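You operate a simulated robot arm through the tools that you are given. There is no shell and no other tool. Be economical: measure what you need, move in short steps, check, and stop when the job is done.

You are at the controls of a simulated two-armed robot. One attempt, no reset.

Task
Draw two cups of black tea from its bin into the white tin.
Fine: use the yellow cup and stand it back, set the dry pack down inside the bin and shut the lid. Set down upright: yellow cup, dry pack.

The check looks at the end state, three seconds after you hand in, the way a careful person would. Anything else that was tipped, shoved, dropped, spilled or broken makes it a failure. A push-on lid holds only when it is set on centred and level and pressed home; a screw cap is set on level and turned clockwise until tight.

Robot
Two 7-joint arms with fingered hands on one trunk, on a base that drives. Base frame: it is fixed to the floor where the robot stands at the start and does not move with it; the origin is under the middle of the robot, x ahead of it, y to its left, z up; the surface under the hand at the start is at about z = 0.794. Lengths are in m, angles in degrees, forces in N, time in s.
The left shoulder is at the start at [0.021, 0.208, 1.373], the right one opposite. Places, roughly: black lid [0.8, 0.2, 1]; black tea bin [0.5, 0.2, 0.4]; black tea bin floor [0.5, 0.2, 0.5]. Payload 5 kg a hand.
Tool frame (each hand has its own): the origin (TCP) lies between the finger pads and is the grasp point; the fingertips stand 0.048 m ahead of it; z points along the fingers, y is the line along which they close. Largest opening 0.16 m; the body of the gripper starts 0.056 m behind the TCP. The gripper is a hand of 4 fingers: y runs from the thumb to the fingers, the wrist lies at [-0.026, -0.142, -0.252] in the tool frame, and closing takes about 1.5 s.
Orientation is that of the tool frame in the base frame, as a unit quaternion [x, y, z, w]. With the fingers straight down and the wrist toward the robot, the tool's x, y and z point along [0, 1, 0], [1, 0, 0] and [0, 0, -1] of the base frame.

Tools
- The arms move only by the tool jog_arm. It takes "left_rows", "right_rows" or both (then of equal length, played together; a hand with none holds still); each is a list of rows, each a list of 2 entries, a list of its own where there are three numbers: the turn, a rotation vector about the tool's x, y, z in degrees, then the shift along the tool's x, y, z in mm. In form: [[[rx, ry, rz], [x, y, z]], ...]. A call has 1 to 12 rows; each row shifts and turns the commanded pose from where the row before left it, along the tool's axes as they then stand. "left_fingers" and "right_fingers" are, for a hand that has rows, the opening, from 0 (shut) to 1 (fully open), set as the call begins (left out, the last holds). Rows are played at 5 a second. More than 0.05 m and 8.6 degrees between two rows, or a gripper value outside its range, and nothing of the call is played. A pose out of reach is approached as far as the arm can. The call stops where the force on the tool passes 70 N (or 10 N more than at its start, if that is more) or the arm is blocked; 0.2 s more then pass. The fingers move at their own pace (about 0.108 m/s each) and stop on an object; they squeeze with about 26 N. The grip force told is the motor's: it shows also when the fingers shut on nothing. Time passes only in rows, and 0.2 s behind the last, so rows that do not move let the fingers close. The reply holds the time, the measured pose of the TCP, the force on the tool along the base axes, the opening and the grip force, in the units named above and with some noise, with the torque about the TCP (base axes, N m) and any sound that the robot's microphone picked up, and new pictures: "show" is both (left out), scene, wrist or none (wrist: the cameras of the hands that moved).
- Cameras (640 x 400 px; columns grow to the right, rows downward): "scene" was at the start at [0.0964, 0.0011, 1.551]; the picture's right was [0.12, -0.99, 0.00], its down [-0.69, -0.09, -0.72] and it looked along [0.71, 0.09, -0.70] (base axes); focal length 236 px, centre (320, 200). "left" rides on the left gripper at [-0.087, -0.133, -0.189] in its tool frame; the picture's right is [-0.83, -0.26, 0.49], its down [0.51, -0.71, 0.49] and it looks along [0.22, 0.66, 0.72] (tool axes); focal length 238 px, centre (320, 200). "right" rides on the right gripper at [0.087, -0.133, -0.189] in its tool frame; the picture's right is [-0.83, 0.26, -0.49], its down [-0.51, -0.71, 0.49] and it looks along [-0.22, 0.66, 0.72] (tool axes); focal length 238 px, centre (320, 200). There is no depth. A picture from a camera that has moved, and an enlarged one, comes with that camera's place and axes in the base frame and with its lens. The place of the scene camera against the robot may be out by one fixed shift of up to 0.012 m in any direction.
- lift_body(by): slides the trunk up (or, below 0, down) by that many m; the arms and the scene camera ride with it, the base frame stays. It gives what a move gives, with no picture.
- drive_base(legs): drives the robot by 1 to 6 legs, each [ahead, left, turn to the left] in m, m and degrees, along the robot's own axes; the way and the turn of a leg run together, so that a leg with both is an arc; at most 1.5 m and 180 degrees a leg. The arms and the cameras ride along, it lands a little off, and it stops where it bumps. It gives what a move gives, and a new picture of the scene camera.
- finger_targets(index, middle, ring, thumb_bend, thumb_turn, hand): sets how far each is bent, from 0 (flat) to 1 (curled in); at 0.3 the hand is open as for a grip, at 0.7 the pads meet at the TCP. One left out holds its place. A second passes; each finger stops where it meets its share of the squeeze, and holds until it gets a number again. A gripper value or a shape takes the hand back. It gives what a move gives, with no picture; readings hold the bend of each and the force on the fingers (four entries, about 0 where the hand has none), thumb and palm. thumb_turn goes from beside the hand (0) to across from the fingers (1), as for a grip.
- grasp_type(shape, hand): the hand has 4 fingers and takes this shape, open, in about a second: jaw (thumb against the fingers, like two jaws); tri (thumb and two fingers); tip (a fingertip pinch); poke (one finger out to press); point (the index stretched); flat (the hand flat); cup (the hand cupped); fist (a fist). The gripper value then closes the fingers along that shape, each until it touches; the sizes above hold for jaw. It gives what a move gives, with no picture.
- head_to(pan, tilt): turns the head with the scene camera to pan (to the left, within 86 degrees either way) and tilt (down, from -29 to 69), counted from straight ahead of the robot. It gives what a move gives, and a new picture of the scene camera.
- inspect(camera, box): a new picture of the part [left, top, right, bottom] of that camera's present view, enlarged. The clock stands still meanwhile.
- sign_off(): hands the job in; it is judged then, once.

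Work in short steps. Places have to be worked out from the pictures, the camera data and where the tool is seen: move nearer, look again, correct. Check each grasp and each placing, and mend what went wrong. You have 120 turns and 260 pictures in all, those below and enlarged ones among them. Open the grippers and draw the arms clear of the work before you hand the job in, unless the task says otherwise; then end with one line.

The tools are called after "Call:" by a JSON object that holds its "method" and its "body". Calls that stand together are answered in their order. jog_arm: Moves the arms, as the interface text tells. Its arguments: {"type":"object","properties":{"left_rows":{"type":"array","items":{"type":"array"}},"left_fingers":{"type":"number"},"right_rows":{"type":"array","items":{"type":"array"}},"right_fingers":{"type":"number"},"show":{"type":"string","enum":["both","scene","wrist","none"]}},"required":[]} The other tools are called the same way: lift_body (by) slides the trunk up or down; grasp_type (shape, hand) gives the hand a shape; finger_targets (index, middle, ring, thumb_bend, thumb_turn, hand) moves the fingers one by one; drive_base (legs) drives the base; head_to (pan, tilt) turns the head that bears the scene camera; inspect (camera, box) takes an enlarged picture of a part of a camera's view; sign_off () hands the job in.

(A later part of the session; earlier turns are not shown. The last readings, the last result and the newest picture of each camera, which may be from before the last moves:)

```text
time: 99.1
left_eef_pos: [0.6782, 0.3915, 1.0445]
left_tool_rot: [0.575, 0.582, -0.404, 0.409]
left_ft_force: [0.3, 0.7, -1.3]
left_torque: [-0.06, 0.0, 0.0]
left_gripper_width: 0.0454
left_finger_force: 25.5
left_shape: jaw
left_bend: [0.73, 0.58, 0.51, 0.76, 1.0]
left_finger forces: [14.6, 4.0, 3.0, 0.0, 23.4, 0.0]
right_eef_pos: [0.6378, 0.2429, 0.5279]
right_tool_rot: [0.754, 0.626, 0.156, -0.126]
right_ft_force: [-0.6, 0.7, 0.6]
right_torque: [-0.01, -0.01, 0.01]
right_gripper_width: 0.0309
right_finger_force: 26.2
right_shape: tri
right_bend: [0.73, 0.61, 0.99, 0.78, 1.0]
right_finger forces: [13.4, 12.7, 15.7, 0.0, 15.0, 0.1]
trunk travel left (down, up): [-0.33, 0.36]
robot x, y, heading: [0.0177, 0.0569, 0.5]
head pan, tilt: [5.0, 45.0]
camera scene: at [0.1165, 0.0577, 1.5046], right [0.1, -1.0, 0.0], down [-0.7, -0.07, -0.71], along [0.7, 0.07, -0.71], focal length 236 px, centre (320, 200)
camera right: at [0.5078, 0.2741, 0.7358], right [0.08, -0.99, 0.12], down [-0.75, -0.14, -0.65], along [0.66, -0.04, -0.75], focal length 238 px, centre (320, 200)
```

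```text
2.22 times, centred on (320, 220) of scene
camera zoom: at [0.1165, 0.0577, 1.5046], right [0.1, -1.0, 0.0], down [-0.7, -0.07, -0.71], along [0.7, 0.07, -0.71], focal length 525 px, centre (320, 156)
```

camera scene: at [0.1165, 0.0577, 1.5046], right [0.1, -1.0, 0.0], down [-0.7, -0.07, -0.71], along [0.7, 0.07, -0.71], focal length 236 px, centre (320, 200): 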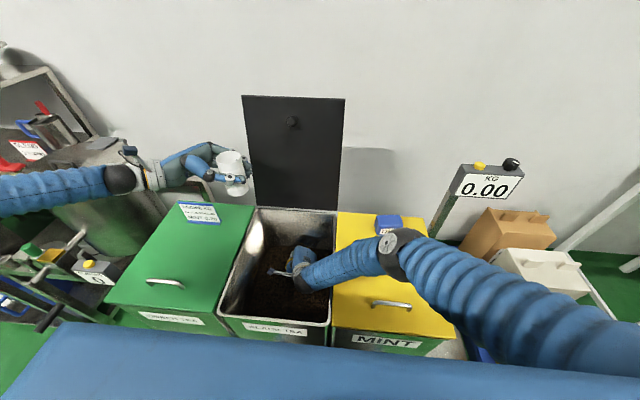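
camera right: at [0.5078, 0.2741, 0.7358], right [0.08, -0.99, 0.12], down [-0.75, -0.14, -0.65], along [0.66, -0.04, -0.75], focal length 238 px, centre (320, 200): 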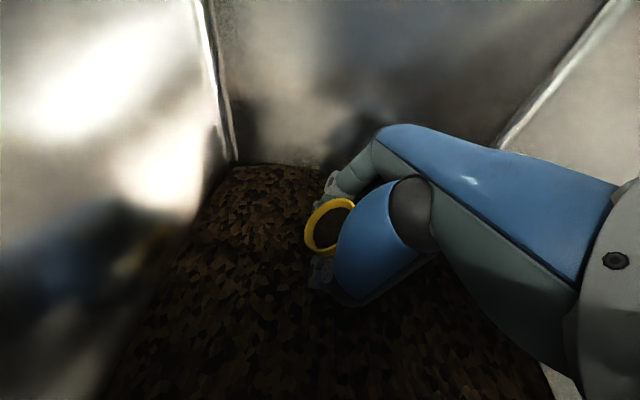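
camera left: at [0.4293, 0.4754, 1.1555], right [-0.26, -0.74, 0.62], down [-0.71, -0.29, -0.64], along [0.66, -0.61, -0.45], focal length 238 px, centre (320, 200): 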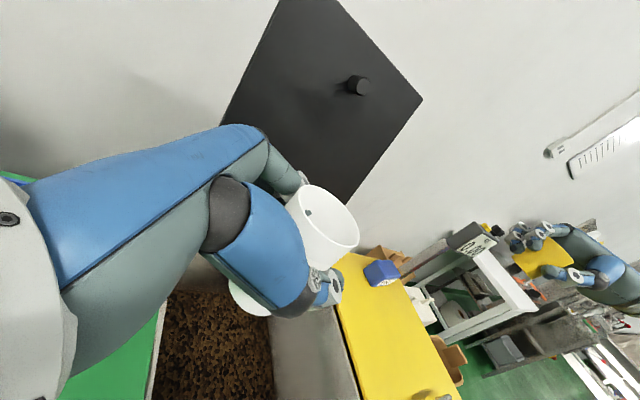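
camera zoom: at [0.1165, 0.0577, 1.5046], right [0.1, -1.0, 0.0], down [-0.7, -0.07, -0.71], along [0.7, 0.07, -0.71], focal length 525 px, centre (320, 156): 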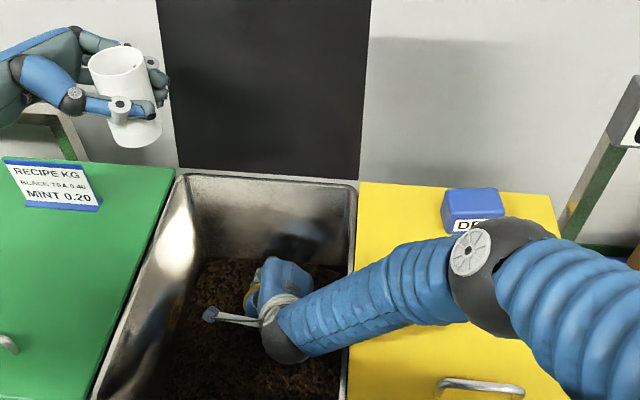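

The cup is filled nearly to the brim. I rise and gently level it out as it comes up.

Call:
{"method": "jog_arm", "body": {"right_rows": [[[0, 0, 0], [9.8, 0, -23]], [[0, 0, 0], [13.7, 0, -32.2]], [[-1.7, 5, 3.6], [10.8, 0, -22.6]], [[-2, 5, 3.45], [12.7, 0, -21.5]], [[-2.3, 5, 3.26], [14.5, 0, -20.4]], [[-2.6, 5, 3.04], [16.2, 0, -19]], [[0, 0, 0], [0, 0, 0]]]}}

Call:
{"method": "inspect", "body": {"camera": "right", "box": [220, 120, 460, 340]}}

Call:
{"method": "inspect", "body": {"camera": "scene", "box": [190, 130, 450, 310]}}

```text
time: 100.7
left_eef_pos: [0.6794, 0.3937, 1.0423]
left_tool_rot: [0.576, 0.581, -0.405, 0.408]
left_ft_force: [-0.5, -0.2, -0.6]
left_torque: [0.02, -0.01, 0.02]
left_gripper_width: 0.0458
left_finger_force: 26.3
left_shape: jaw
left_bend: [0.73, 0.58, 0.51, 0.76, 1.0]
left_finger forces: [14.6, 4.0, 2.9, 0.1, 23.5, 0.0]
right_eef_pos: [0.6398, 0.2469, 0.6892]
right_tool_rot: [0.792, 0.488, 0.313, -0.192]
right_ft_force: [0.3, 0.3, -0.8]
right_torque: [0.02, -0.01, 0.01]
right_gripper_width: 0.0309
right_finger_force: 26.1
right_shape: tri
right_bend: [0.73, 0.61, 0.99, 0.78, 1.0]
right_finger forces: [13.0, 12.4, 15.0, 0.0, 14.8, 0.0]
trunk travel left (down, up): [-0.33, 0.36]
robot x, y, heading: [0.0191, 0.0569, 0.7]
head pan, tilt: [5.0, 45.0]
camera scene: at [0.1167, 0.0575, 1.5046], right [0.1, -1.0, 0.0], down [-0.7, -0.07, -0.71], along [0.7, 0.07, -0.71], focal length 236 px, centre (320, 200)
camera right: at [0.4909, 0.2484, 0.8857], right [-0.19, -0.96, -0.22], down [-0.65, 0.29, -0.71], along [0.74, 0.0, -0.68], focal length 238 px, centre (320, 200)
```

scene: 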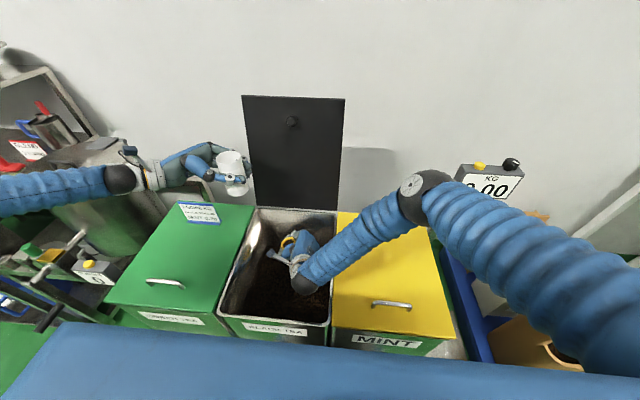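
right: 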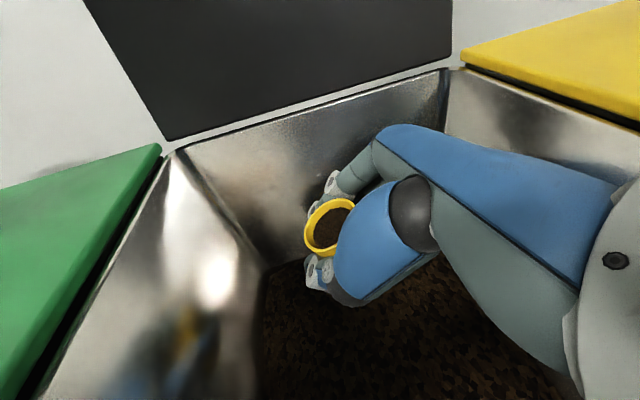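

```text
1.82 times, centred on (340, 230) of right
camera zoom: at [0.4909, 0.2484, 0.8857], right [-0.19, -0.96, -0.22], down [-0.65, 0.29, -0.71], along [0.74, 0.0, -0.68], focal length 433 px, centre (284, 146)
```

zoom: 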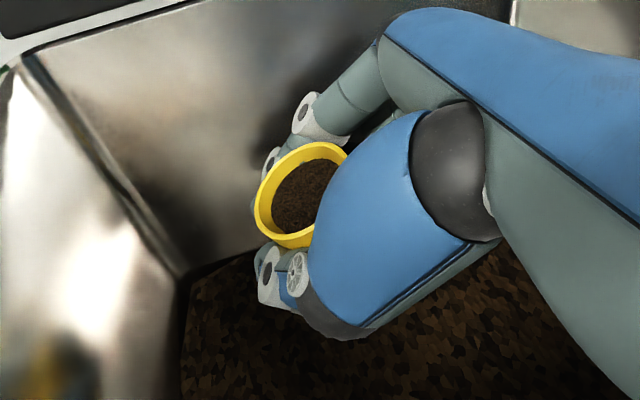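

```text
2.22 times, centred on (320, 220) of scene
camera zoom: at [0.1167, 0.0575, 1.5046], right [0.1, -1.0, 0.0], down [-0.7, -0.07, -0.71], along [0.7, 0.07, -0.71], focal length 525 px, centre (320, 156)
```

zoom: 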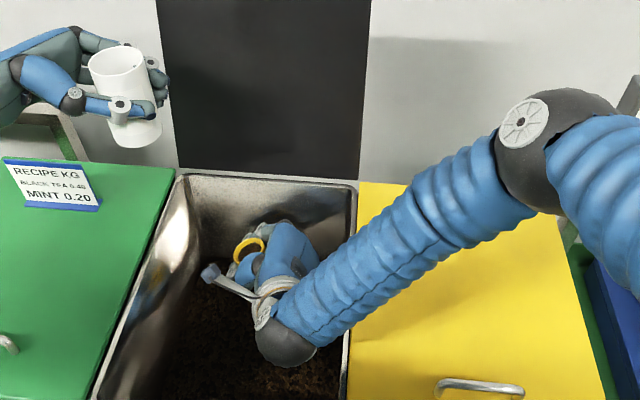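

The cup is full. I lift it straight out, drifting right away from the tin.

Call:
{"method": "jog_arm", "body": {"right_rows": [[[0, 0, 0], [24, 0, -26]], [[0, 0, 0], [24, 0, -26]], [[0, 0, 0], [19.8, 3.2, -40.3]], [[0, 0, 0], [19.8, 3.2, -40.3]], [[0, 0, 0], [19.8, 3.2, -40.3]], [[0, 0, 0], [19.8, 3.2, -40.3]], [[0, 0, 0], [19.8, 3.2, -40.3]], [[0, 0, 0], [19.8, 3.2, -40.3]], [[0, 0, 0], [19.8, 3.2, -40.3]], [[0, 0, 0], [15, 4, -35]], [[0, 0, 0], [0, 0, 0]]]}}

Call:
{"method": "inspect", "body": {"camera": "right", "box": [220, 120, 460, 340]}}

Call:
{"method": "inspect", "body": {"camera": "scene", "box": [200, 80, 400, 220]}}

```text
time: 103.1
left_eef_pos: [0.6784, 0.3938, 1.0429]
left_tool_rot: [0.574, 0.582, -0.405, 0.409]
left_ft_force: [0.5, -0.5, -0.7]
left_torque: [-0.01, -0.01, -0.04]
left_gripper_width: 0.0457
left_finger_force: 25.9
left_shape: jaw
left_bend: [0.73, 0.58, 0.51, 0.76, 1.0]
left_finger forces: [14.6, 4.0, 2.8, 0.0, 23.3, 0.0]
right_eef_pos: [0.6141, 0.1425, 1.0955]
right_tool_rot: [0.792, 0.489, 0.312, -0.192]
right_ft_force: [0.4, 0.3, -0.8]
right_torque: [0.03, 0.04, 0.05]
right_gripper_width: 0.0309
right_finger_force: 26.2
right_shape: tri
right_bend: [0.73, 0.61, 0.99, 0.78, 1.0]
right_finger forces: [12.7, 11.6, 13.0, 0.1, 14.8, 0.0]
trunk travel left (down, up): [-0.33, 0.36]
robot x, y, heading: [0.0181, 0.0596, 0.7]
head pan, tilt: [5.0, 45.0]
camera scene: at [0.1173, 0.058, 1.5045], right [0.1, -1.0, 0.0], down [-0.7, -0.07, -0.71], along [0.7, 0.07, -0.71], focal length 236 px, centre (320, 200)
camera right: at [0.4661, 0.143, 1.2922], right [-0.19, -0.96, -0.21], down [-0.65, 0.29, -0.7], along [0.74, 0.0, -0.68], focal length 238 px, centre (320, 200)
```

scene: 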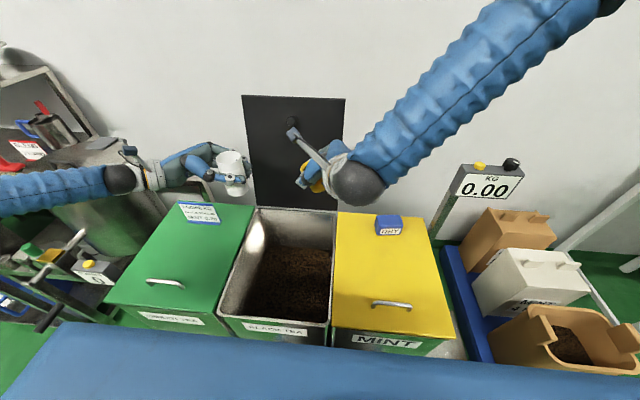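
right: 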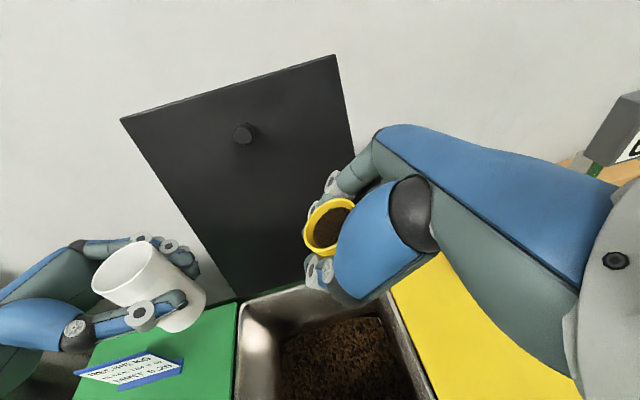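

```text
1.82 times, centred on (340, 230) of right
camera zoom: at [0.4661, 0.143, 1.2922], right [-0.19, -0.96, -0.21], down [-0.65, 0.29, -0.7], along [0.74, 0.0, -0.68], focal length 433 px, centre (284, 146)
```

zoom: 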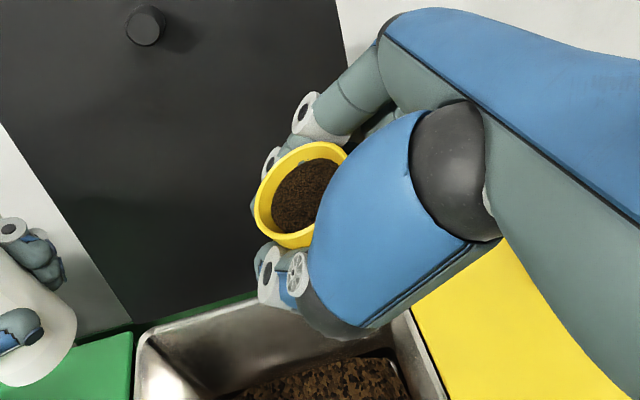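

```text
2.86 times, centred on (300, 150) of scene
camera zoom: at [0.1173, 0.058, 1.5045], right [0.1, -1.0, 0.0], down [-0.7, -0.07, -0.71], along [0.7, 0.07, -0.71], focal length 676 px, centre (377, 343)
```

zoom: 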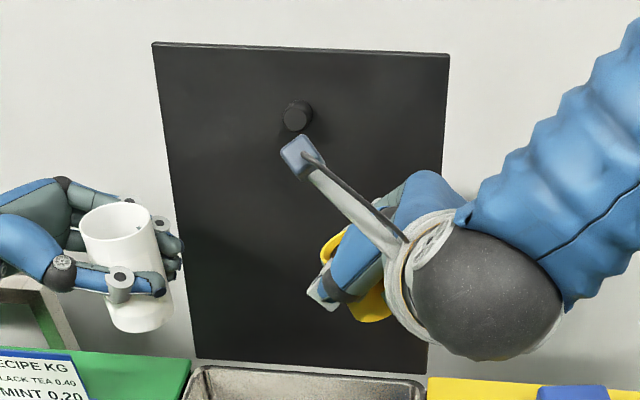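

The cup is centred on the TCP and full. I raise the right hand 5 cm, then bring the tin under and to the left of it, over the bin.

Call:
{"method": "jog_arm", "body": {"right_rows": [[[0, 0, 0], [30, 0, -32]], [[0, 0, 0], [0, 0, 0]], [[0, 0, 0], [0, 0, 0]], [[0, 0, 0], [0, 0, 0]], [[0, 0, 0], [0, 0, 0]], [[0, 0, 0], [0, 0, 0]], [[0, 0, 0], [0, 0, 0]]], "left_rows": [[[0, 0, 0], [0, 0, 0]], [[0, 0, 0], [-3.1, -18.4, 39.5]], [[0, 0, 0], [-3.1, -18.4, 39.5]], [[0, 0, 0], [-3.1, -18.4, 39.5]], [[0, 0, 0], [-3.1, -18.4, 39.5]], [[0, 0, 0], [-3.1, -18.4, 39.5]], [[0, 0, 0], [0, 0, 0]]]}}

Call:
{"method": "inspect", "body": {"camera": "scene", "box": [200, 80, 400, 220]}}

```text
time: 104.7
left_eef_pos: [0.5889, 0.2021, 0.9905]
left_tool_rot: [0.575, 0.582, -0.404, 0.409]
left_ft_force: [0.2, -0.2, -0.3]
left_torque: [-0.04, 0.01, 0.0]
left_gripper_width: 0.0458
left_finger_force: 26.1
left_shape: jaw
left_bend: [0.73, 0.58, 0.51, 0.76, 1.0]
left_finger forces: [14.5, 4.1, 3.1, 0.0, 23.6, 0.0]
right_eef_pos: [0.613, 0.1415, 1.1392]
right_tool_rot: [0.791, 0.49, 0.312, -0.193]
right_ft_force: [0.3, 0.7, -0.3]
right_torque: [-0.01, 0.02, 0.03]
right_gripper_width: 0.0308
right_finger_force: 25.8
right_shape: tri
right_bend: [0.73, 0.61, 0.99, 0.78, 1.0]
right_finger forces: [12.7, 11.6, 13.1, 0.0, 14.8, 0.0]
trunk travel left (down, up): [-0.33, 0.36]
robot x, y, heading: [0.018, 0.0555, 0.6]
head pan, tilt: [5.0, 45.0]
camera scene: at [0.1167, 0.0577, 1.5046], right [0.1, -1.0, 0.0], down [-0.7, -0.07, -0.71], along [0.7, 0.07, -0.71], focal length 236 px, centre (320, 200)
camera right: at [0.4657, 0.143, 1.3363], right [-0.19, -0.96, -0.21], down [-0.65, 0.29, -0.71], along [0.74, 0.0, -0.68], focal length 238 px, centre (320, 200)
camera left: at [0.4542, 0.3486, 1.1362], right [-0.25, -0.74, 0.62], down [-0.71, -0.3, -0.64], along [0.66, -0.6, -0.45], focal length 238 px, centre (320, 200)
```

scene: 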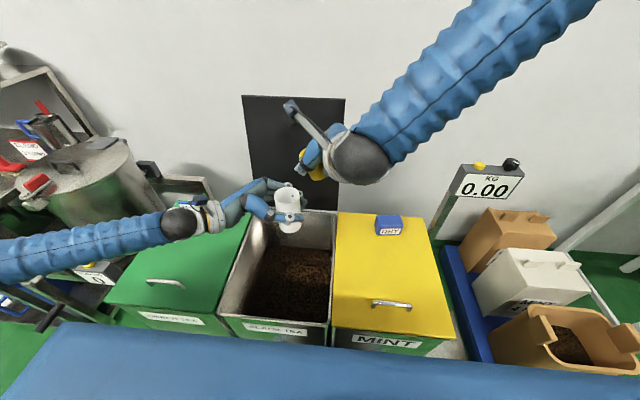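
right: 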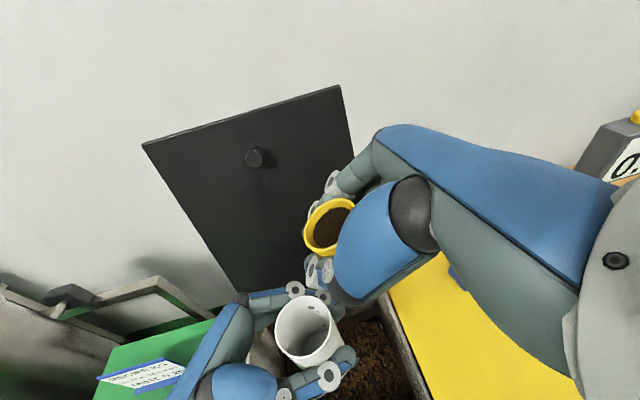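
left: 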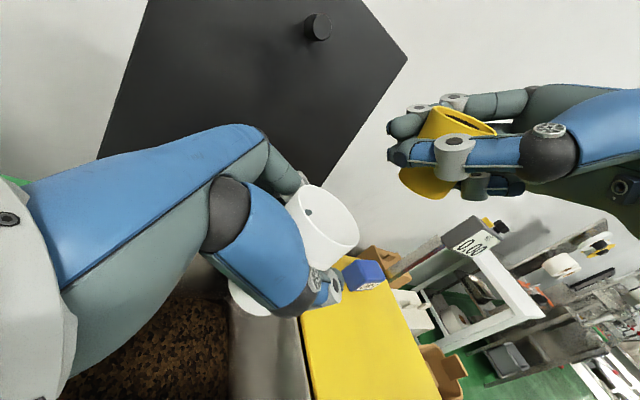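

```text
2.86 times, centred on (300, 150) of scene
camera zoom: at [0.1167, 0.0577, 1.5046], right [0.1, -1.0, 0.0], down [-0.7, -0.07, -0.71], along [0.7, 0.07, -0.71], focal length 676 px, centre (377, 343)
```

zoom: 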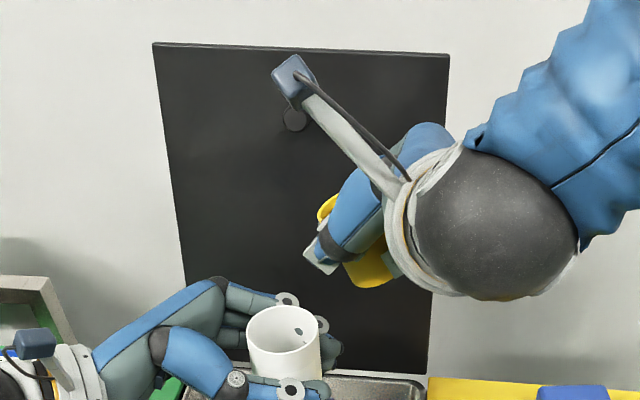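

Both vessels are over the bin. I shift the cup to its pouring spot and yaw it (still level).

Call:
{"method": "jog_arm", "body": {"right_rows": [[[0, 0, 0], [19, -6.7, 18]], [[5.05, 0, -5.4], [0, 0, 0]], [[5.05, 0, -5.4], [0, 0, 0]], [[5.05, 0, -5.4], [0, 0, 0]], [[5.05, 0, -5.4], [0, 0, 0]], [[5.05, 0, -5.4], [0, 0, 0]], [[0, 0, 0], [0, 0, 0]]]}}

```text
time: 106.3
left_eef_pos: [0.5873, 0.2027, 0.9897]
left_tool_rot: [0.575, 0.582, -0.404, 0.408]
left_ft_force: [-0.6, -0.2, -1.4]
left_torque: [0.03, -0.03, 0.03]
left_gripper_width: 0.0456
left_finger_force: 25.7
left_shape: jaw
left_bend: [0.73, 0.58, 0.51, 0.76, 1.0]
left_finger forces: [14.4, 4.0, 3.2, 0.0, 23.5, 0.1]
right_eef_pos: [0.6199, 0.169, 1.1403]
right_tool_rot: [0.596, 0.714, 0.236, -0.281]
right_ft_force: [0.6, 0.5, -0.6]
right_torque: [-0.04, -0.04, -0.06]
right_gripper_width: 0.0307
right_finger_force: 25.8
right_shape: tri
right_bend: [0.73, 0.61, 0.99, 0.78, 1.0]
right_finger forces: [11.7, 10.8, 11.4, 0.0, 14.5, 0.0]
trunk travel left (down, up): [-0.33, 0.36]
robot x, y, heading: [0.0174, 0.058, 0.6]
head pan, tilt: [5.0, 45.0]
camera scene: at [0.1158, 0.0578, 1.5047], right [0.1, -1.0, 0.0], down [-0.7, -0.07, -0.71], along [0.7, 0.07, -0.71], focal length 236 px, centre (320, 200)
camera right: at [0.5004, 0.0807, 1.3365], right [0.43, -0.88, -0.21], down [-0.69, -0.16, -0.71], along [0.59, 0.45, -0.68], focal length 238 px, centre (320, 200)
```

scene: 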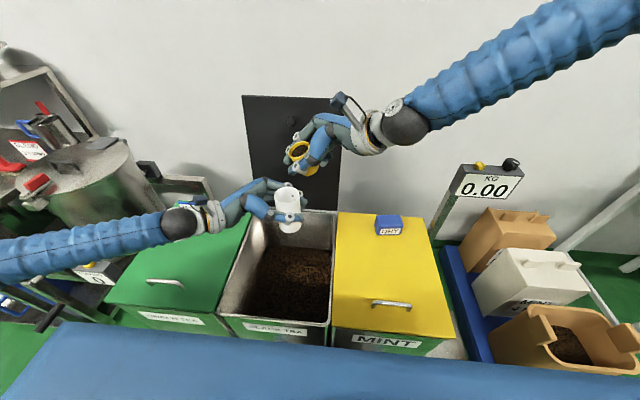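
right: 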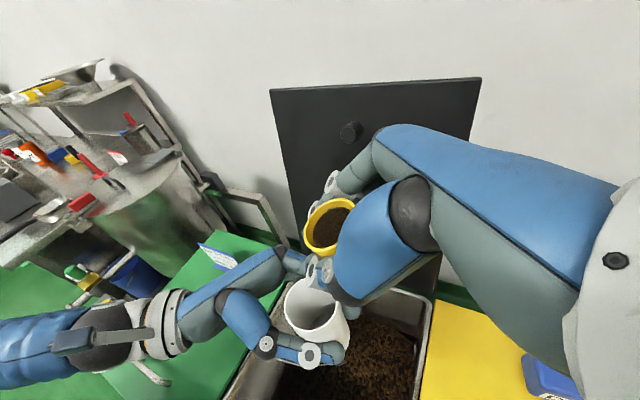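

Now I start tilting, combining pitch and yaw, and check partway.

Call:
{"method": "jog_arm", "body": {"right_rows": [[[2.83, -6.5, -3.37], [0, 0, 0]], [[2.43, -6.5, -3.67], [0, 0, 0]], [[2.0, -6.5, -3.92], [0, 0, 0]], [[1.54, -6.5, -4.12], [0, 0, 0]], [[1.06, -6.5, -4.27], [0, 0, 0]], [[0, 0, 0], [0, 0, 0]]]}}

Call:
{"method": "inspect", "body": {"camera": "scene", "box": [230, 110, 390, 250]}}

```text
time: 107.7
left_eef_pos: [0.5891, 0.2, 0.9883]
left_tool_rot: [0.576, 0.582, -0.404, 0.408]
left_ft_force: [0.0, -0.8, -1.0]
left_torque: [0.04, -0.02, 0.02]
left_gripper_width: 0.0453
left_finger_force: 26.0
left_shape: jaw
left_bend: [0.73, 0.58, 0.51, 0.76, 1.0]
left_finger forces: [14.6, 4.0, 3.1, 0.0, 23.4, 0.0]
right_eef_pos: [0.6207, 0.1675, 1.1396]
right_tool_rot: [0.481, 0.872, 0.044, -0.081]
right_ft_force: [0.2, -0.7, 0.1]
right_torque: [0.05, 0.04, 0.03]
right_gripper_width: 0.0311
right_finger_force: 26.2
right_shape: tri
right_bend: [0.73, 0.61, 0.99, 0.78, 1.0]
right_finger forces: [11.5, 10.3, 10.3, 0.1, 14.4, 0.1]
trunk travel left (down, up): [-0.33, 0.36]
robot x, y, heading: [0.021, 0.0588, 0.6]
head pan, tilt: [5.0, 45.0]
camera scene: at [0.1169, 0.0564, 1.5046], right [0.1, -1.0, 0.0], down [-0.7, -0.07, -0.71], along [0.7, 0.07, -0.71], focal length 236 px, centre (320, 200)
camera right: at [0.4815, 0.1398, 1.3409], right [0.7, -0.63, 0.33], down [-0.38, -0.72, -0.57], along [0.6, 0.28, -0.75], focal length 238 px, centre (320, 200)
```

scene: 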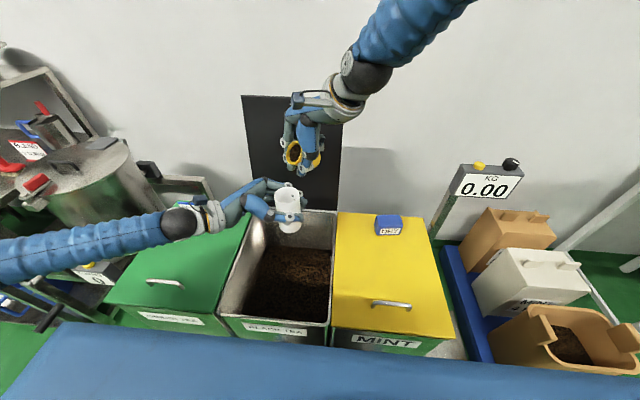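
right: 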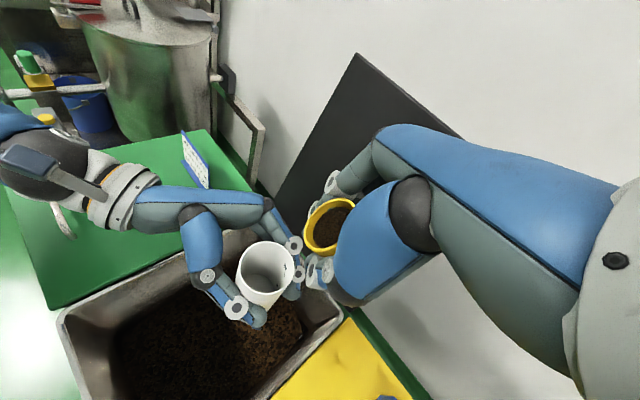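

```text
2.86 times, centred on (310, 180) of scene
camera zoom: at [0.1169, 0.0564, 1.5046], right [0.1, -1.0, 0.0], down [-0.7, -0.07, -0.71], along [0.7, 0.07, -0.71], focal length 676 px, centre (349, 257)
```

zoom: 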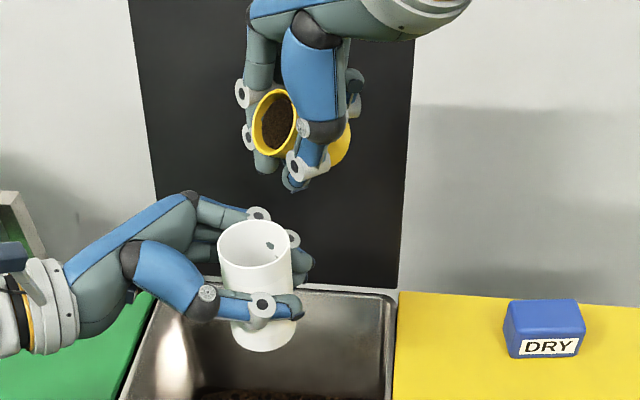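

The tea holds in the cup, mouth toward the tin and aligned. I lower the cup 3 cm while tilting further to about 100° pitch.

Call:
{"method": "jog_arm", "body": {"right_rows": [[[0.57, -6.5, -4.36], [-1.5, 0, 10]], [[0.08, -6.5, -4.4], [0, 0, 10]], [[-0.42, -6.5, -4.38], [1, 0, 10]], [[0, -6, 0], [0, 0, 0]], [[0, 0, 0], [0, 0, 0]]], "show": "none"}}

Call:
{"method": "inspect", "body": {"camera": "scene", "box": [230, 110, 390, 250]}}

Call:
{"method": "inspect", "body": {"camera": "right", "box": [160, 120, 400, 340]}}

```text
time: 108.9
left_eef_pos: [0.5895, 0.2002, 0.99]
left_tool_rot: [0.576, 0.583, -0.403, 0.408]
left_ft_force: [0.2, -1.2, -1.1]
left_torque: [-0.03, 0.05, -0.06]
left_gripper_width: 0.0455
left_finger_force: 25.5
left_shape: jaw
left_bend: [0.73, 0.58, 0.51, 0.76, 1.0]
left_finger forces: [14.5, 4.0, 3.0, 0.0, 23.4, 0.1]
right_eef_pos: [0.6204, 0.1695, 1.1085]
right_tool_rot: [0.375, 0.92, -0.044, 0.108]
right_ft_force: [-0.1, -1.2, -1.5]
right_torque: [0.05, 0.04, -0.01]
right_gripper_width: 0.031
right_finger_force: 25.3
right_shape: tri
right_bend: [0.73, 0.61, 0.99, 0.78, 1.0]
right_finger forces: [11.2, 10.2, 10.3, 0.1, 14.5, 0.0]
trunk travel left (down, up): [-0.33, 0.36]
robot x, y, heading: [0.0193, 0.0558, 0.6]
head pan, tilt: [5.0, 45.0]
```

```text
2.86 times, centred on (310, 180) of scene
camera zoom: at [0.1171, 0.0568, 1.5046], right [0.1, -1.0, 0.0], down [-0.7, -0.07, -0.71], along [0.7, 0.07, -0.71], focal length 676 px, centre (349, 257)
```

zoom: 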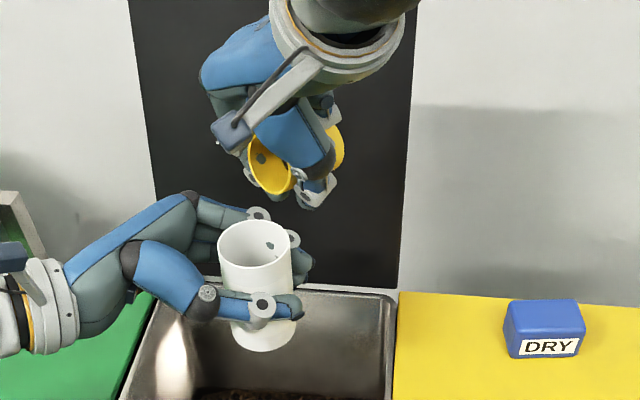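

```text
1.82 times, centred on (280, 230) of right
camera zoom: at [0.4347, 0.1652, 1.2722], right [0.68, -0.3, 0.67], down [-0.06, -0.93, -0.36], along [0.73, 0.2, -0.65], focal length 433 px, centre (393, 146)
```

zoom: 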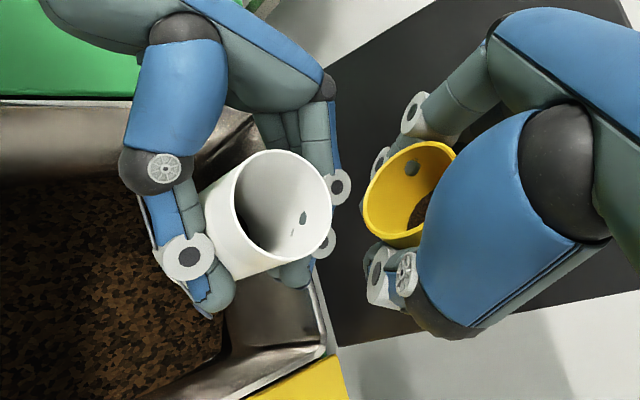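

Most tea has already left the cup; a little remains. I tilt further to empty it.

Call:
{"method": "jog_arm", "body": {"right_rows": [[[0, -8, 0], [0, 0, 0]], [[0, -8, 0], [0, 0, 0]], [[0, -8, 0], [0, 0, 0]], [[0, -8, 0], [0, 0, 0]], [[0, 0, 0], [0, 0, 0]], [[0, 0, 0], [0, 0, 0]]], "show": "none"}}

Call:
{"method": "inspect", "body": {"camera": "scene", "box": [230, 110, 390, 250]}}

Call:
{"method": "inspect", "body": {"camera": "right", "box": [160, 120, 400, 340]}}

```text
time: 110.3
left_eef_pos: [0.5894, 0.2008, 0.989]
left_tool_rot: [0.577, 0.581, -0.404, 0.408]
left_ft_force: [0.2, 0.1, -1.1]
left_torque: [0.05, 0.02, 0.01]
left_gripper_width: 0.0455
left_finger_force: 25.9
left_shape: jaw
left_bend: [0.73, 0.58, 0.51, 0.76, 1.0]
left_finger forces: [14.5, 4.0, 3.1, 0.0, 23.4, 0.0]
right_eef_pos: [0.6241, 0.1856, 1.1148]
right_tool_rot: [0.357, 0.882, -0.09, 0.294]
right_ft_force: [0.5, 0.0, 0.1]
right_torque: [-0.01, 0.02, 0.0]
right_gripper_width: 0.0309
right_finger_force: 26.0
right_shape: tri
right_bend: [0.73, 0.61, 0.99, 0.78, 1.0]
right_finger forces: [11.3, 10.1, 10.0, 0.0, 14.7, 0.0]
right hand out of reach, approached as far as the arm can: row 1, 2
trunk travel left (down, up): [-0.33, 0.36]
robot x, y, heading: [0.017, 0.056, 0.6]
head pan, tilt: [5.0, 45.0]
```

```text
2.86 times, centred on (310, 180) of scene
camera zoom: at [0.1167, 0.0575, 1.5046], right [0.1, -1.0, 0.0], down [-0.7, -0.07, -0.71], along [0.7, 0.07, -0.71], focal length 676 px, centre (349, 257)
```

zoom: 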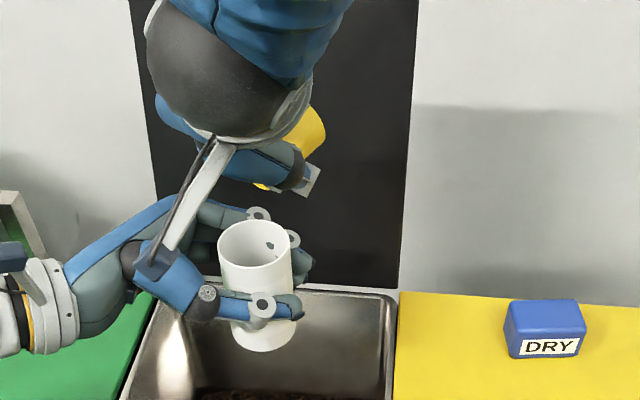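

```text
1.82 times, centred on (280, 230) of right
camera zoom: at [0.3977, 0.2092, 1.2101], right [0.43, -0.11, 0.89], down [0.03, -0.99, -0.14], along [0.9, 0.09, -0.42], focal length 433 px, centre (393, 146)
```

zoom: 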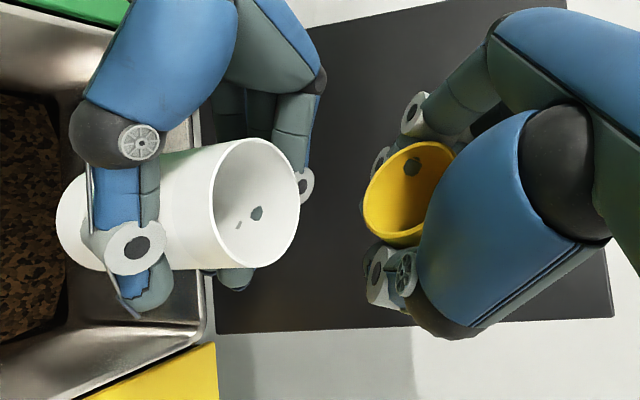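

The cup is empty. I reverse the tilt and raise the right hand, then look into the tin.

Call:
{"method": "jog_arm", "body": {"right_rows": [[[0, 8, 0], [0, 0, 0]], [[0, 8, 0], [0, 0, 0]], [[0, 8, 0], [0, 0, 0]], [[0, 8, 0], [0, 0, -10]], [[0.42, 6.5, 4.38], [0, 0, -10]], [[-0.08, 6.5, 4.4], [0, 0, -10]], [[-0.57, 6.5, 4.36], [1.5, 0, -10]], [[-1.06, 6.5, 4.27], [2.5, 0, -9.7]], [[0, 0, 0], [0, 0, 0]]]}}

Call:
{"method": "inspect", "body": {"camera": "right", "box": [160, 200, 360, 380]}}

```text
time: 112.3
left_eef_pos: [0.5872, 0.2031, 0.9903]
left_tool_rot: [0.575, 0.582, -0.404, 0.409]
left_ft_force: [-0.9, 1.6, -0.7]
left_torque: [-0.06, -0.01, 0.01]
left_gripper_width: 0.0456
left_finger_force: 25.8
left_shape: jaw
left_bend: [0.73, 0.58, 0.51, 0.76, 1.0]
left_finger forces: [14.4, 4.0, 3.1, 0.0, 23.5, 0.0]
right_eef_pos: [0.6197, 0.1876, 1.1653]
right_tool_rot: [0.493, 0.847, 0.111, -0.166]
right_ft_force: [-0.4, 1.3, -0.7]
right_torque: [-0.08, -0.02, 0.01]
right_gripper_width: 0.0309
right_finger_force: 26.1
right_shape: tri
right_bend: [0.73, 0.61, 0.99, 0.78, 1.0]
right_finger forces: [11.0, 9.9, 9.6, 0.0, 14.6, 0.0]
trunk travel left (down, up): [-0.33, 0.36]
robot x, y, heading: [0.0178, 0.06, 0.6]
head pan, tilt: [5.0, 45.0]
camera scene: at [0.116, 0.0586, 1.5046], right [0.1, -1.0, 0.0], down [-0.7, -0.07, -0.71], along [0.7, 0.07, -0.71], focal length 236 px, centre (320, 200)
camera right: at [0.4978, 0.1246, 1.3694], right [0.69, -0.71, 0.13], down [-0.47, -0.58, -0.67], along [0.55, 0.4, -0.73], focal length 238 px, centre (320, 200)
```

scene: 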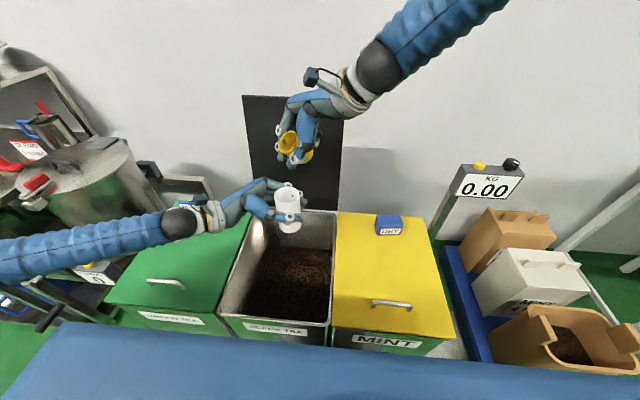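
right: 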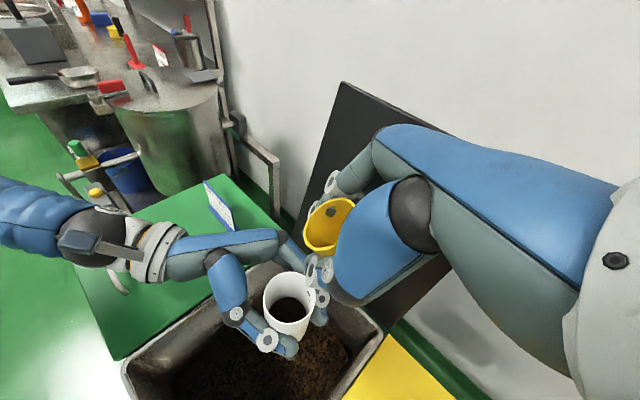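

```text
2.22 times, centred on (260, 290) of right
camera zoom: at [0.4978, 0.1246, 1.3694], right [0.69, -0.71, 0.13], down [-0.47, -0.58, -0.67], along [0.55, 0.4, -0.73], focal length 530 px, centre (453, 0)
```

zoom: 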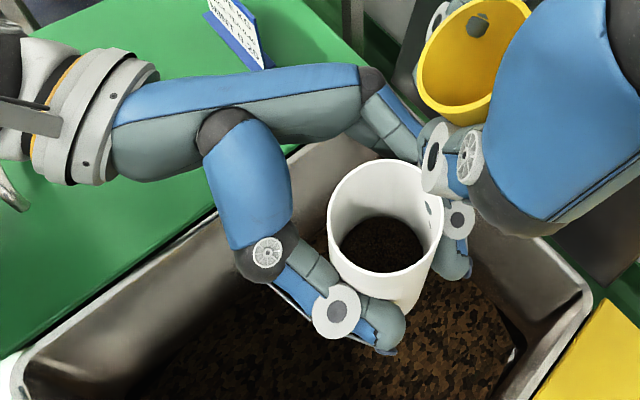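

The first cup is in the tin. For the second: the left hand takes the tin back to its parking spot while the right pitches to the entry attitude.

Call:
{"method": "jog_arm", "body": {"left_rows": [[[0, 0, 0], [3.1, 18.4, -39.5]], [[0, 0, 0], [3.1, 18.4, -39.5]], [[0, 0, 0], [3.1, 18.4, -39.5]], [[0, 0, 0], [3.1, 18.4, -39.5]], [[0, 0, 0], [3.1, 18.4, -39.5]], [[0, 0, 0], [0, 0, 0]], [[0, 0, 0], [0, 0, 0]]], "right_rows": [[[0.3, -7.3, -0.85], [0, 0, 0]], [[0.2, -7.3, -0.9], [0, 0, 0]], [[0.1, -7.3, -0.9], [0, 0, 0]], [[0, -7.3, -0.9], [0, 0, 0]], [[-0.1, -7.3, -0.9], [0, 0, 0]], [[-0.3, -7.3, -0.9], [0, 0, 0]], [[0, 0, 0], [0, 0, 0]]], "show": "scene"}}

```text
time: 113.9
left_eef_pos: [0.6789, 0.3923, 1.042]
left_tool_rot: [0.576, 0.582, -0.405, 0.407]
left_ft_force: [0.3, -0.7, -1.2]
left_torque: [-0.02, -0.02, 0.01]
left_gripper_width: 0.0454
left_finger_force: 26.1
left_shape: jaw
left_bend: [0.73, 0.58, 0.51, 0.76, 1.0]
left_finger forces: [14.5, 4.0, 3.0, 0.0, 23.5, 0.0]
right_eef_pos: [0.6082, 0.1826, 1.1561]
right_tool_rot: [0.466, 0.88, -0.055, 0.074]
right_ft_force: [0.0, 0.1, -0.6]
right_torque: [0.02, 0.0, -0.01]
right_gripper_width: 0.0308
right_finger_force: 26.0
right_shape: tri
right_bend: [0.73, 0.61, 0.99, 0.78, 1.0]
right_finger forces: [10.5, 8.9, 8.2, 0.0, 14.7, 0.0]
right hand out of reach, approached as far as the arm can: row 5, 6
trunk travel left (down, up): [-0.33, 0.36]
robot x, y, heading: [0.0206, 0.0583, 0.6]
head pan, tilt: [5.0, 45.0]
camera scene: at [0.117, 0.0571, 1.5046], right [0.1, -1.0, 0.0], down [-0.7, -0.07, -0.71], along [0.7, 0.07, -0.71], focal length 236 px, centre (320, 200)
```

scene: 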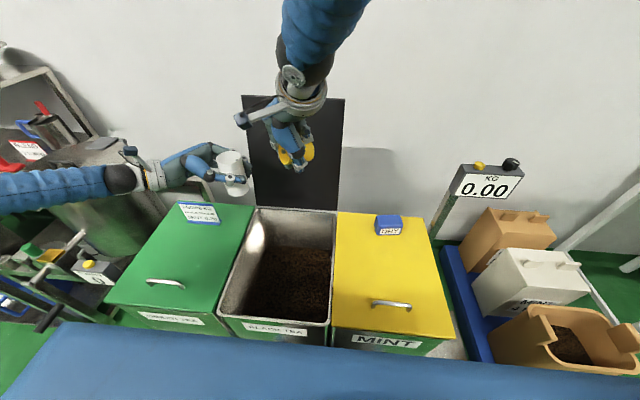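

I descend to just above the tea with the commanded scooping attitude.

Call:
{"method": "jog_arm", "body": {"right_rows": [[[0, 0, 0], [15.4, 2.1, 42.3]], [[0, 0, 0], [15.4, 2.1, 42.3]], [[0, 0, 0], [15.4, 2.1, 42.3]], [[0, 0, 0], [15.4, 2.1, 42.3]], [[0, 0, 0], [15.4, 2.1, 42.3]], [[0, 0, 0], [15.4, 2.1, 42.3]], [[0, 0, 0], [15.4, 2.1, 42.3]], [[0, 0, 0], [15.4, 2.1, 42.3]], [[0, 0, 0], [15.4, 2.1, 42.3]], [[0, 0, 0], [15.4, 2.1, 42.3]], [[0, 0, 0], [15.4, 2.1, 42.3]], [[0, 0, 0], [0, 0, 0]]]}}

```text
time: 116.5
left_eef_pos: [0.6781, 0.3923, 1.0432]
left_tool_rot: [0.575, 0.582, -0.404, 0.409]
left_ft_force: [-0.1, -0.1, -1.5]
left_torque: [0.0, 0.0, 0.02]
left_gripper_width: 0.0452
left_finger_force: 26.3
left_shape: jaw
left_bend: [0.73, 0.58, 0.51, 0.76, 1.0]
left_finger forces: [14.5, 3.8, 3.0, 0.0, 23.4, 0.0]
right_eef_pos: [0.5692, 0.2564, 0.6682]
right_tool_rot: [0.466, 0.88, -0.054, 0.075]
right_ft_force: [-0.4, 0.1, -0.2]
right_torque: [0.04, 0.02, 0.04]
right_gripper_width: 0.0305
right_finger_force: 26.0
right_shape: tri
right_bend: [0.73, 0.61, 0.99, 0.78, 1.0]
right_finger forces: [10.3, 8.5, 7.7, 0.0, 14.4, 0.0]
trunk travel left (down, up): [-0.33, 0.36]
robot x, y, heading: [0.0223, 0.0593, 0.7]
head pan, tilt: [5.0, 45.0]
camera scene: at [0.1163, 0.0571, 1.5047], right [0.1, -1.0, 0.0], down [-0.7, -0.07, -0.71], along [0.7, 0.07, -0.71], focal length 236 px, centre (320, 200)
camera right: at [0.3966, 0.2839, 0.8415], right [0.64, -0.45, 0.62], down [-0.27, -0.89, -0.37], along [0.72, 0.07, -0.69], focal length 238 px, centre (320, 200)
```

scene: 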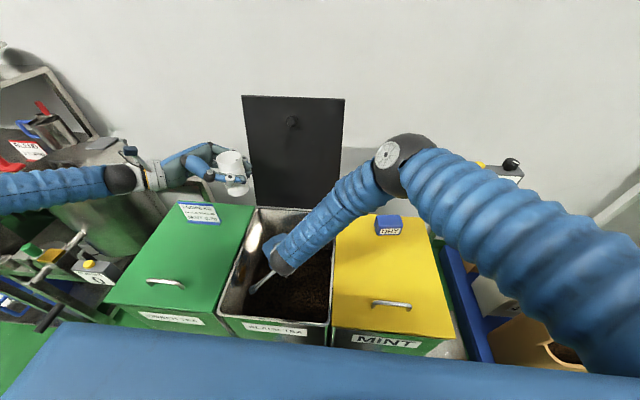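
right: 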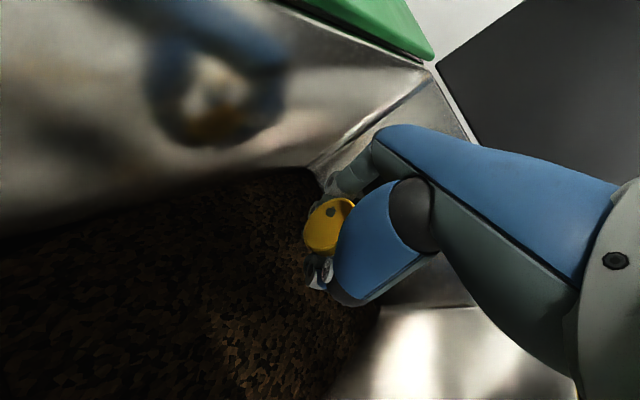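

Attitude was clipped to about 100° and position drifted; I correct position, keep about 108° pitch, and go to just above the tea.

Call:
{"method": "jog_arm", "body": {"right_rows": [[[0, 0, 0], [-23, 14, 10]], [[0, 0, 0], [-23, 14, 30]], [[0, -4, 0], [-21, 14, 40]], [[0, -4, 0], [4, 0, 40]], [[0, 0, 0], [0, 0, 0]]]}}

Call:
{"method": "inspect", "body": {"camera": "right", "box": [240, 140, 400, 320]}}

```text
time: 117.7
left_eef_pos: [0.6781, 0.3908, 1.044]
left_tool_rot: [0.576, 0.582, -0.405, 0.408]
left_ft_force: [-0.3, 0.0, -0.2]
left_torque: [0.0, 0.0, -0.03]
left_gripper_width: 0.0455
left_finger_force: 26.1
left_shape: jaw
left_bend: [0.73, 0.58, 0.51, 0.76, 1.0]
left_finger forces: [14.5, 4.0, 2.9, 0.0, 23.4, 0.0]
right_eef_pos: [0.6503, 0.2061, 0.5587]
right_tool_rot: [0.46, 0.873, -0.088, 0.135]
right_ft_force: [-0.4, 0.4, -0.7]
right_torque: [0.0, -0.04, -0.02]
right_gripper_width: 0.0309
right_finger_force: 25.9
right_shape: tri
right_bend: [0.73, 0.61, 0.99, 0.78, 1.0]
right_finger forces: [10.3, 8.3, 7.4, 0.0, 14.4, 0.1]
trunk travel left (down, up): [-0.33, 0.36]
robot x, y, heading: [0.0219, 0.0562, 0.5]
head pan, tilt: [5.0, 45.0]
camera scene: at [0.1166, 0.057, 1.5047], right [0.1, -1.0, 0.0], down [-0.7, -0.07, -0.71], along [0.7, 0.07, -0.71], focal length 236 px, centre (320, 200)
camera right: at [0.4644, 0.2521, 0.7151], right [0.59, -0.37, 0.72], down [-0.24, -0.93, -0.29], along [0.77, 0.0, -0.63], focal length 238 px, centre (320, 200)
```

scene: 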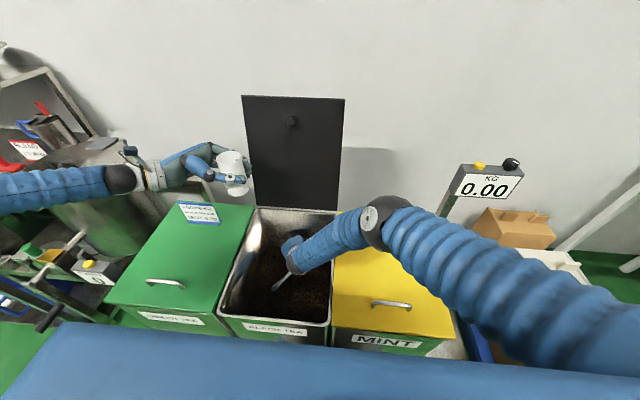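
right: 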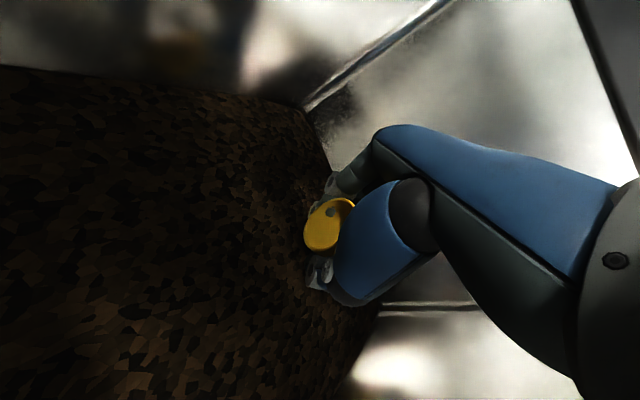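

```text
2.22 times, centred on (320, 230) of right
camera zoom: at [0.4644, 0.2521, 0.7151], right [0.59, -0.37, 0.72], down [-0.24, -0.93, -0.29], along [0.77, 0.0, -0.63], focal length 530 px, centre (320, 133)
```

zoom: 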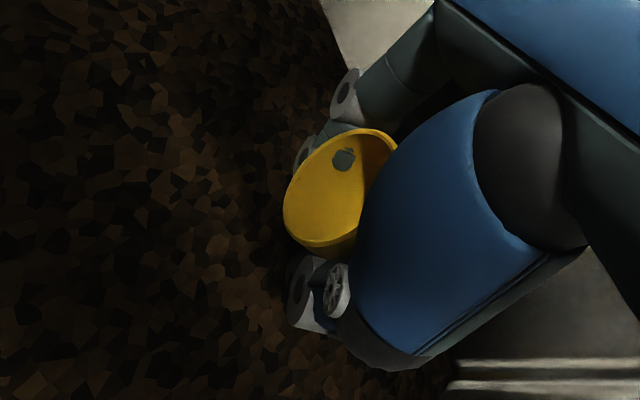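

Still above the tea. I push in along the mouth and down to z 0.53, as before.

Call:
{"method": "jog_arm", "body": {"right_rows": [[[0, 0, 0], [11.4, 0, 2.5]], [[0, 0, 0], [11.4, 0, 2.5]], [[0, 0, 0], [11.4, 0, 2.5]], [[0, 0, 0], [11.4, 0, 2.5]], [[0, 0, 0], [11.4, 0, 2.5]], [[0, 0, 0], [0, 0, 0]]], "show": "none"}}

Call:
{"method": "inspect", "body": {"camera": "right", "box": [240, 140, 400, 320]}}

```text
time: 119.1
left_eef_pos: [0.6793, 0.3929, 1.0427]
left_tool_rot: [0.575, 0.581, -0.405, 0.409]
left_ft_force: [0.2, 0.3, -0.8]
left_torque: [-0.03, 0.02, 0.0]
left_gripper_width: 0.0458
left_finger_force: 26.4
left_shape: jaw
left_bend: [0.73, 0.58, 0.51, 0.76, 1.0]
left_finger forces: [14.5, 3.8, 2.9, 0.0, 23.4, 0.1]
right_eef_pos: [0.6212, 0.2466, 0.5309]
right_tool_rot: [0.46, 0.873, -0.088, 0.136]
right_ft_force: [-0.5, 0.8, 0.2]
right_torque: [-0.02, 0.05, 0.01]
right_gripper_width: 0.0309
right_finger_force: 25.6
right_shape: tri
right_bend: [0.73, 0.61, 0.99, 0.78, 1.0]
right_finger forces: [10.2, 8.3, 7.3, 0.1, 14.3, 0.0]
trunk travel left (down, up): [-0.33, 0.36]
robot x, y, heading: [0.018, 0.0565, 0.3]
head pan, tilt: [5.0, 45.0]
```

```text
2.22 times, centred on (320, 230) of right
camera zoom: at [0.4356, 0.2933, 0.6848], right [0.59, -0.37, 0.72], down [-0.24, -0.93, -0.29], along [0.77, 0.0, -0.63], focal length 530 px, centre (320, 133)
```

zoom: 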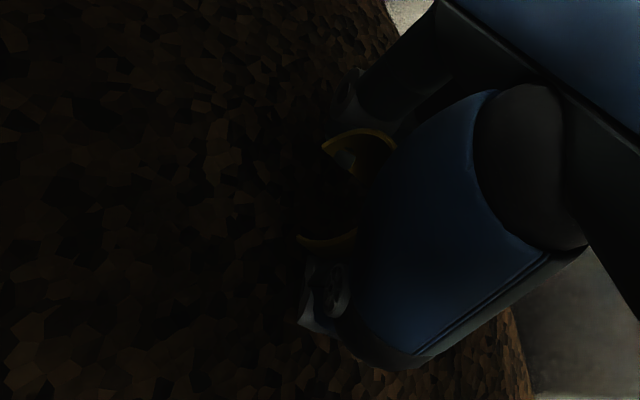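

The mouth is largely buried. Slightly deeper, then I turn it up in place as before.

Call:
{"method": "jog_arm", "body": {"right_rows": [[[0, 0, 0], [3, 0, 4]], [[1.3, 4.8, 4.35], [0, 3, 0]], [[0.95, 4.8, 4.45], [0, 3, 0]], [[0.6, 4.8, 4.5], [0, 3, 0]], [[0.2, 4.8, 4.54], [0, 3, 0]], [[-0.15, 4.8, 4.55], [0, 3, 0]], [[-0.55, 4.8, 4.52], [0, 3, 0]], [[-0.9, 4.8, 4.45], [0, 3, 0]], [[-1.3, 4.8, 4.36], [0, 3, 0]], [[-1.65, 4.8, 4.25], [0, 3, 0]], [[0, 0, 0], [0, 0, 0]]]}}

Call:
{"method": "inspect", "body": {"camera": "right", "box": [240, 140, 400, 320]}}

```text
time: 121.5
left_eef_pos: [0.6784, 0.3917, 1.0424]
left_tool_rot: [0.576, 0.581, -0.405, 0.409]
left_ft_force: [-0.3, -0.2, -1.4]
left_torque: [-0.06, 0.03, 0.01]
left_gripper_width: 0.0455
left_finger_force: 25.8
left_shape: jaw
left_bend: [0.73, 0.58, 0.51, 0.76, 1.0]
left_finger forces: [14.5, 4.0, 3.0, 0.1, 23.4, 0.0]
right_eef_pos: [0.6476, 0.2557, 0.5244]
right_tool_rot: [0.735, 0.647, 0.142, -0.147]
right_ft_force: [0.8, -0.8, -0.6]
right_torque: [-0.01, -0.02, -0.03]
right_gripper_width: 0.0308
right_finger_force: 26.1
right_shape: tri
right_bend: [0.73, 0.61, 0.99, 0.78, 1.0]
right_finger forces: [10.1, 8.2, 7.4, 0.0, 14.3, 0.1]
trunk travel left (down, up): [-0.33, 0.36]
robot x, y, heading: [0.0222, 0.0598, 0.5]
head pan, tilt: [5.0, 45.0]
camera scene: at [0.1164, 0.0577, 1.5046], right [0.1, -1.0, 0.0], down [-0.7, -0.07, -0.71], along [0.7, 0.07, -0.71], focal length 236 px, centre (320, 200)
camera right: at [0.5221, 0.275, 0.7363], right [0.15, -0.98, 0.1], down [-0.76, -0.18, -0.63], along [0.64, 0.01, -0.77], focal length 238 px, centre (320, 200)
```

scene: 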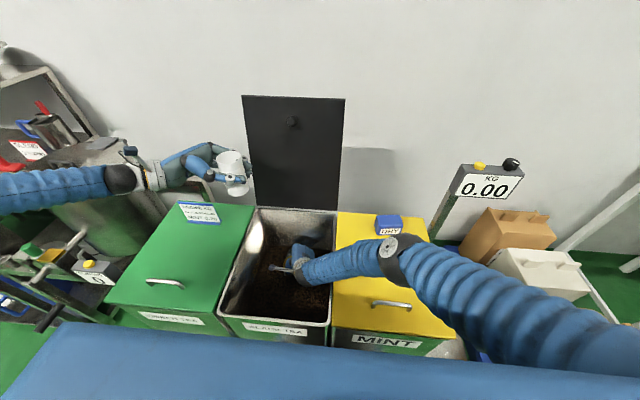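
right: 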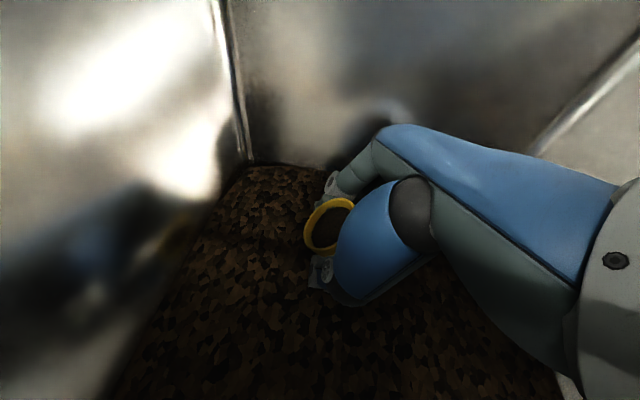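

```text
2.22 times, centred on (320, 230) of right
camera zoom: at [0.5221, 0.275, 0.7363], right [0.15, -0.98, 0.1], down [-0.76, -0.18, -0.63], along [0.64, 0.01, -0.77], focal length 530 px, centre (320, 133)
```

zoom: 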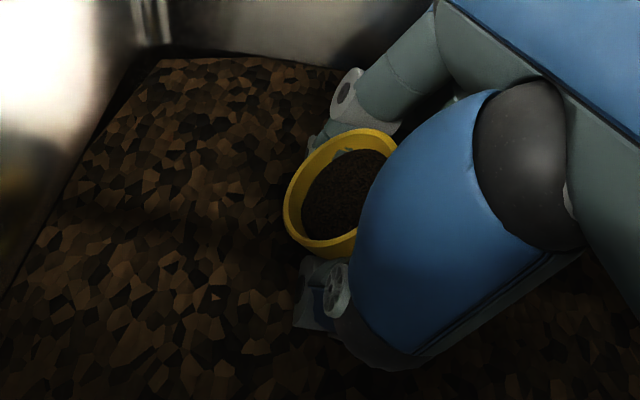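

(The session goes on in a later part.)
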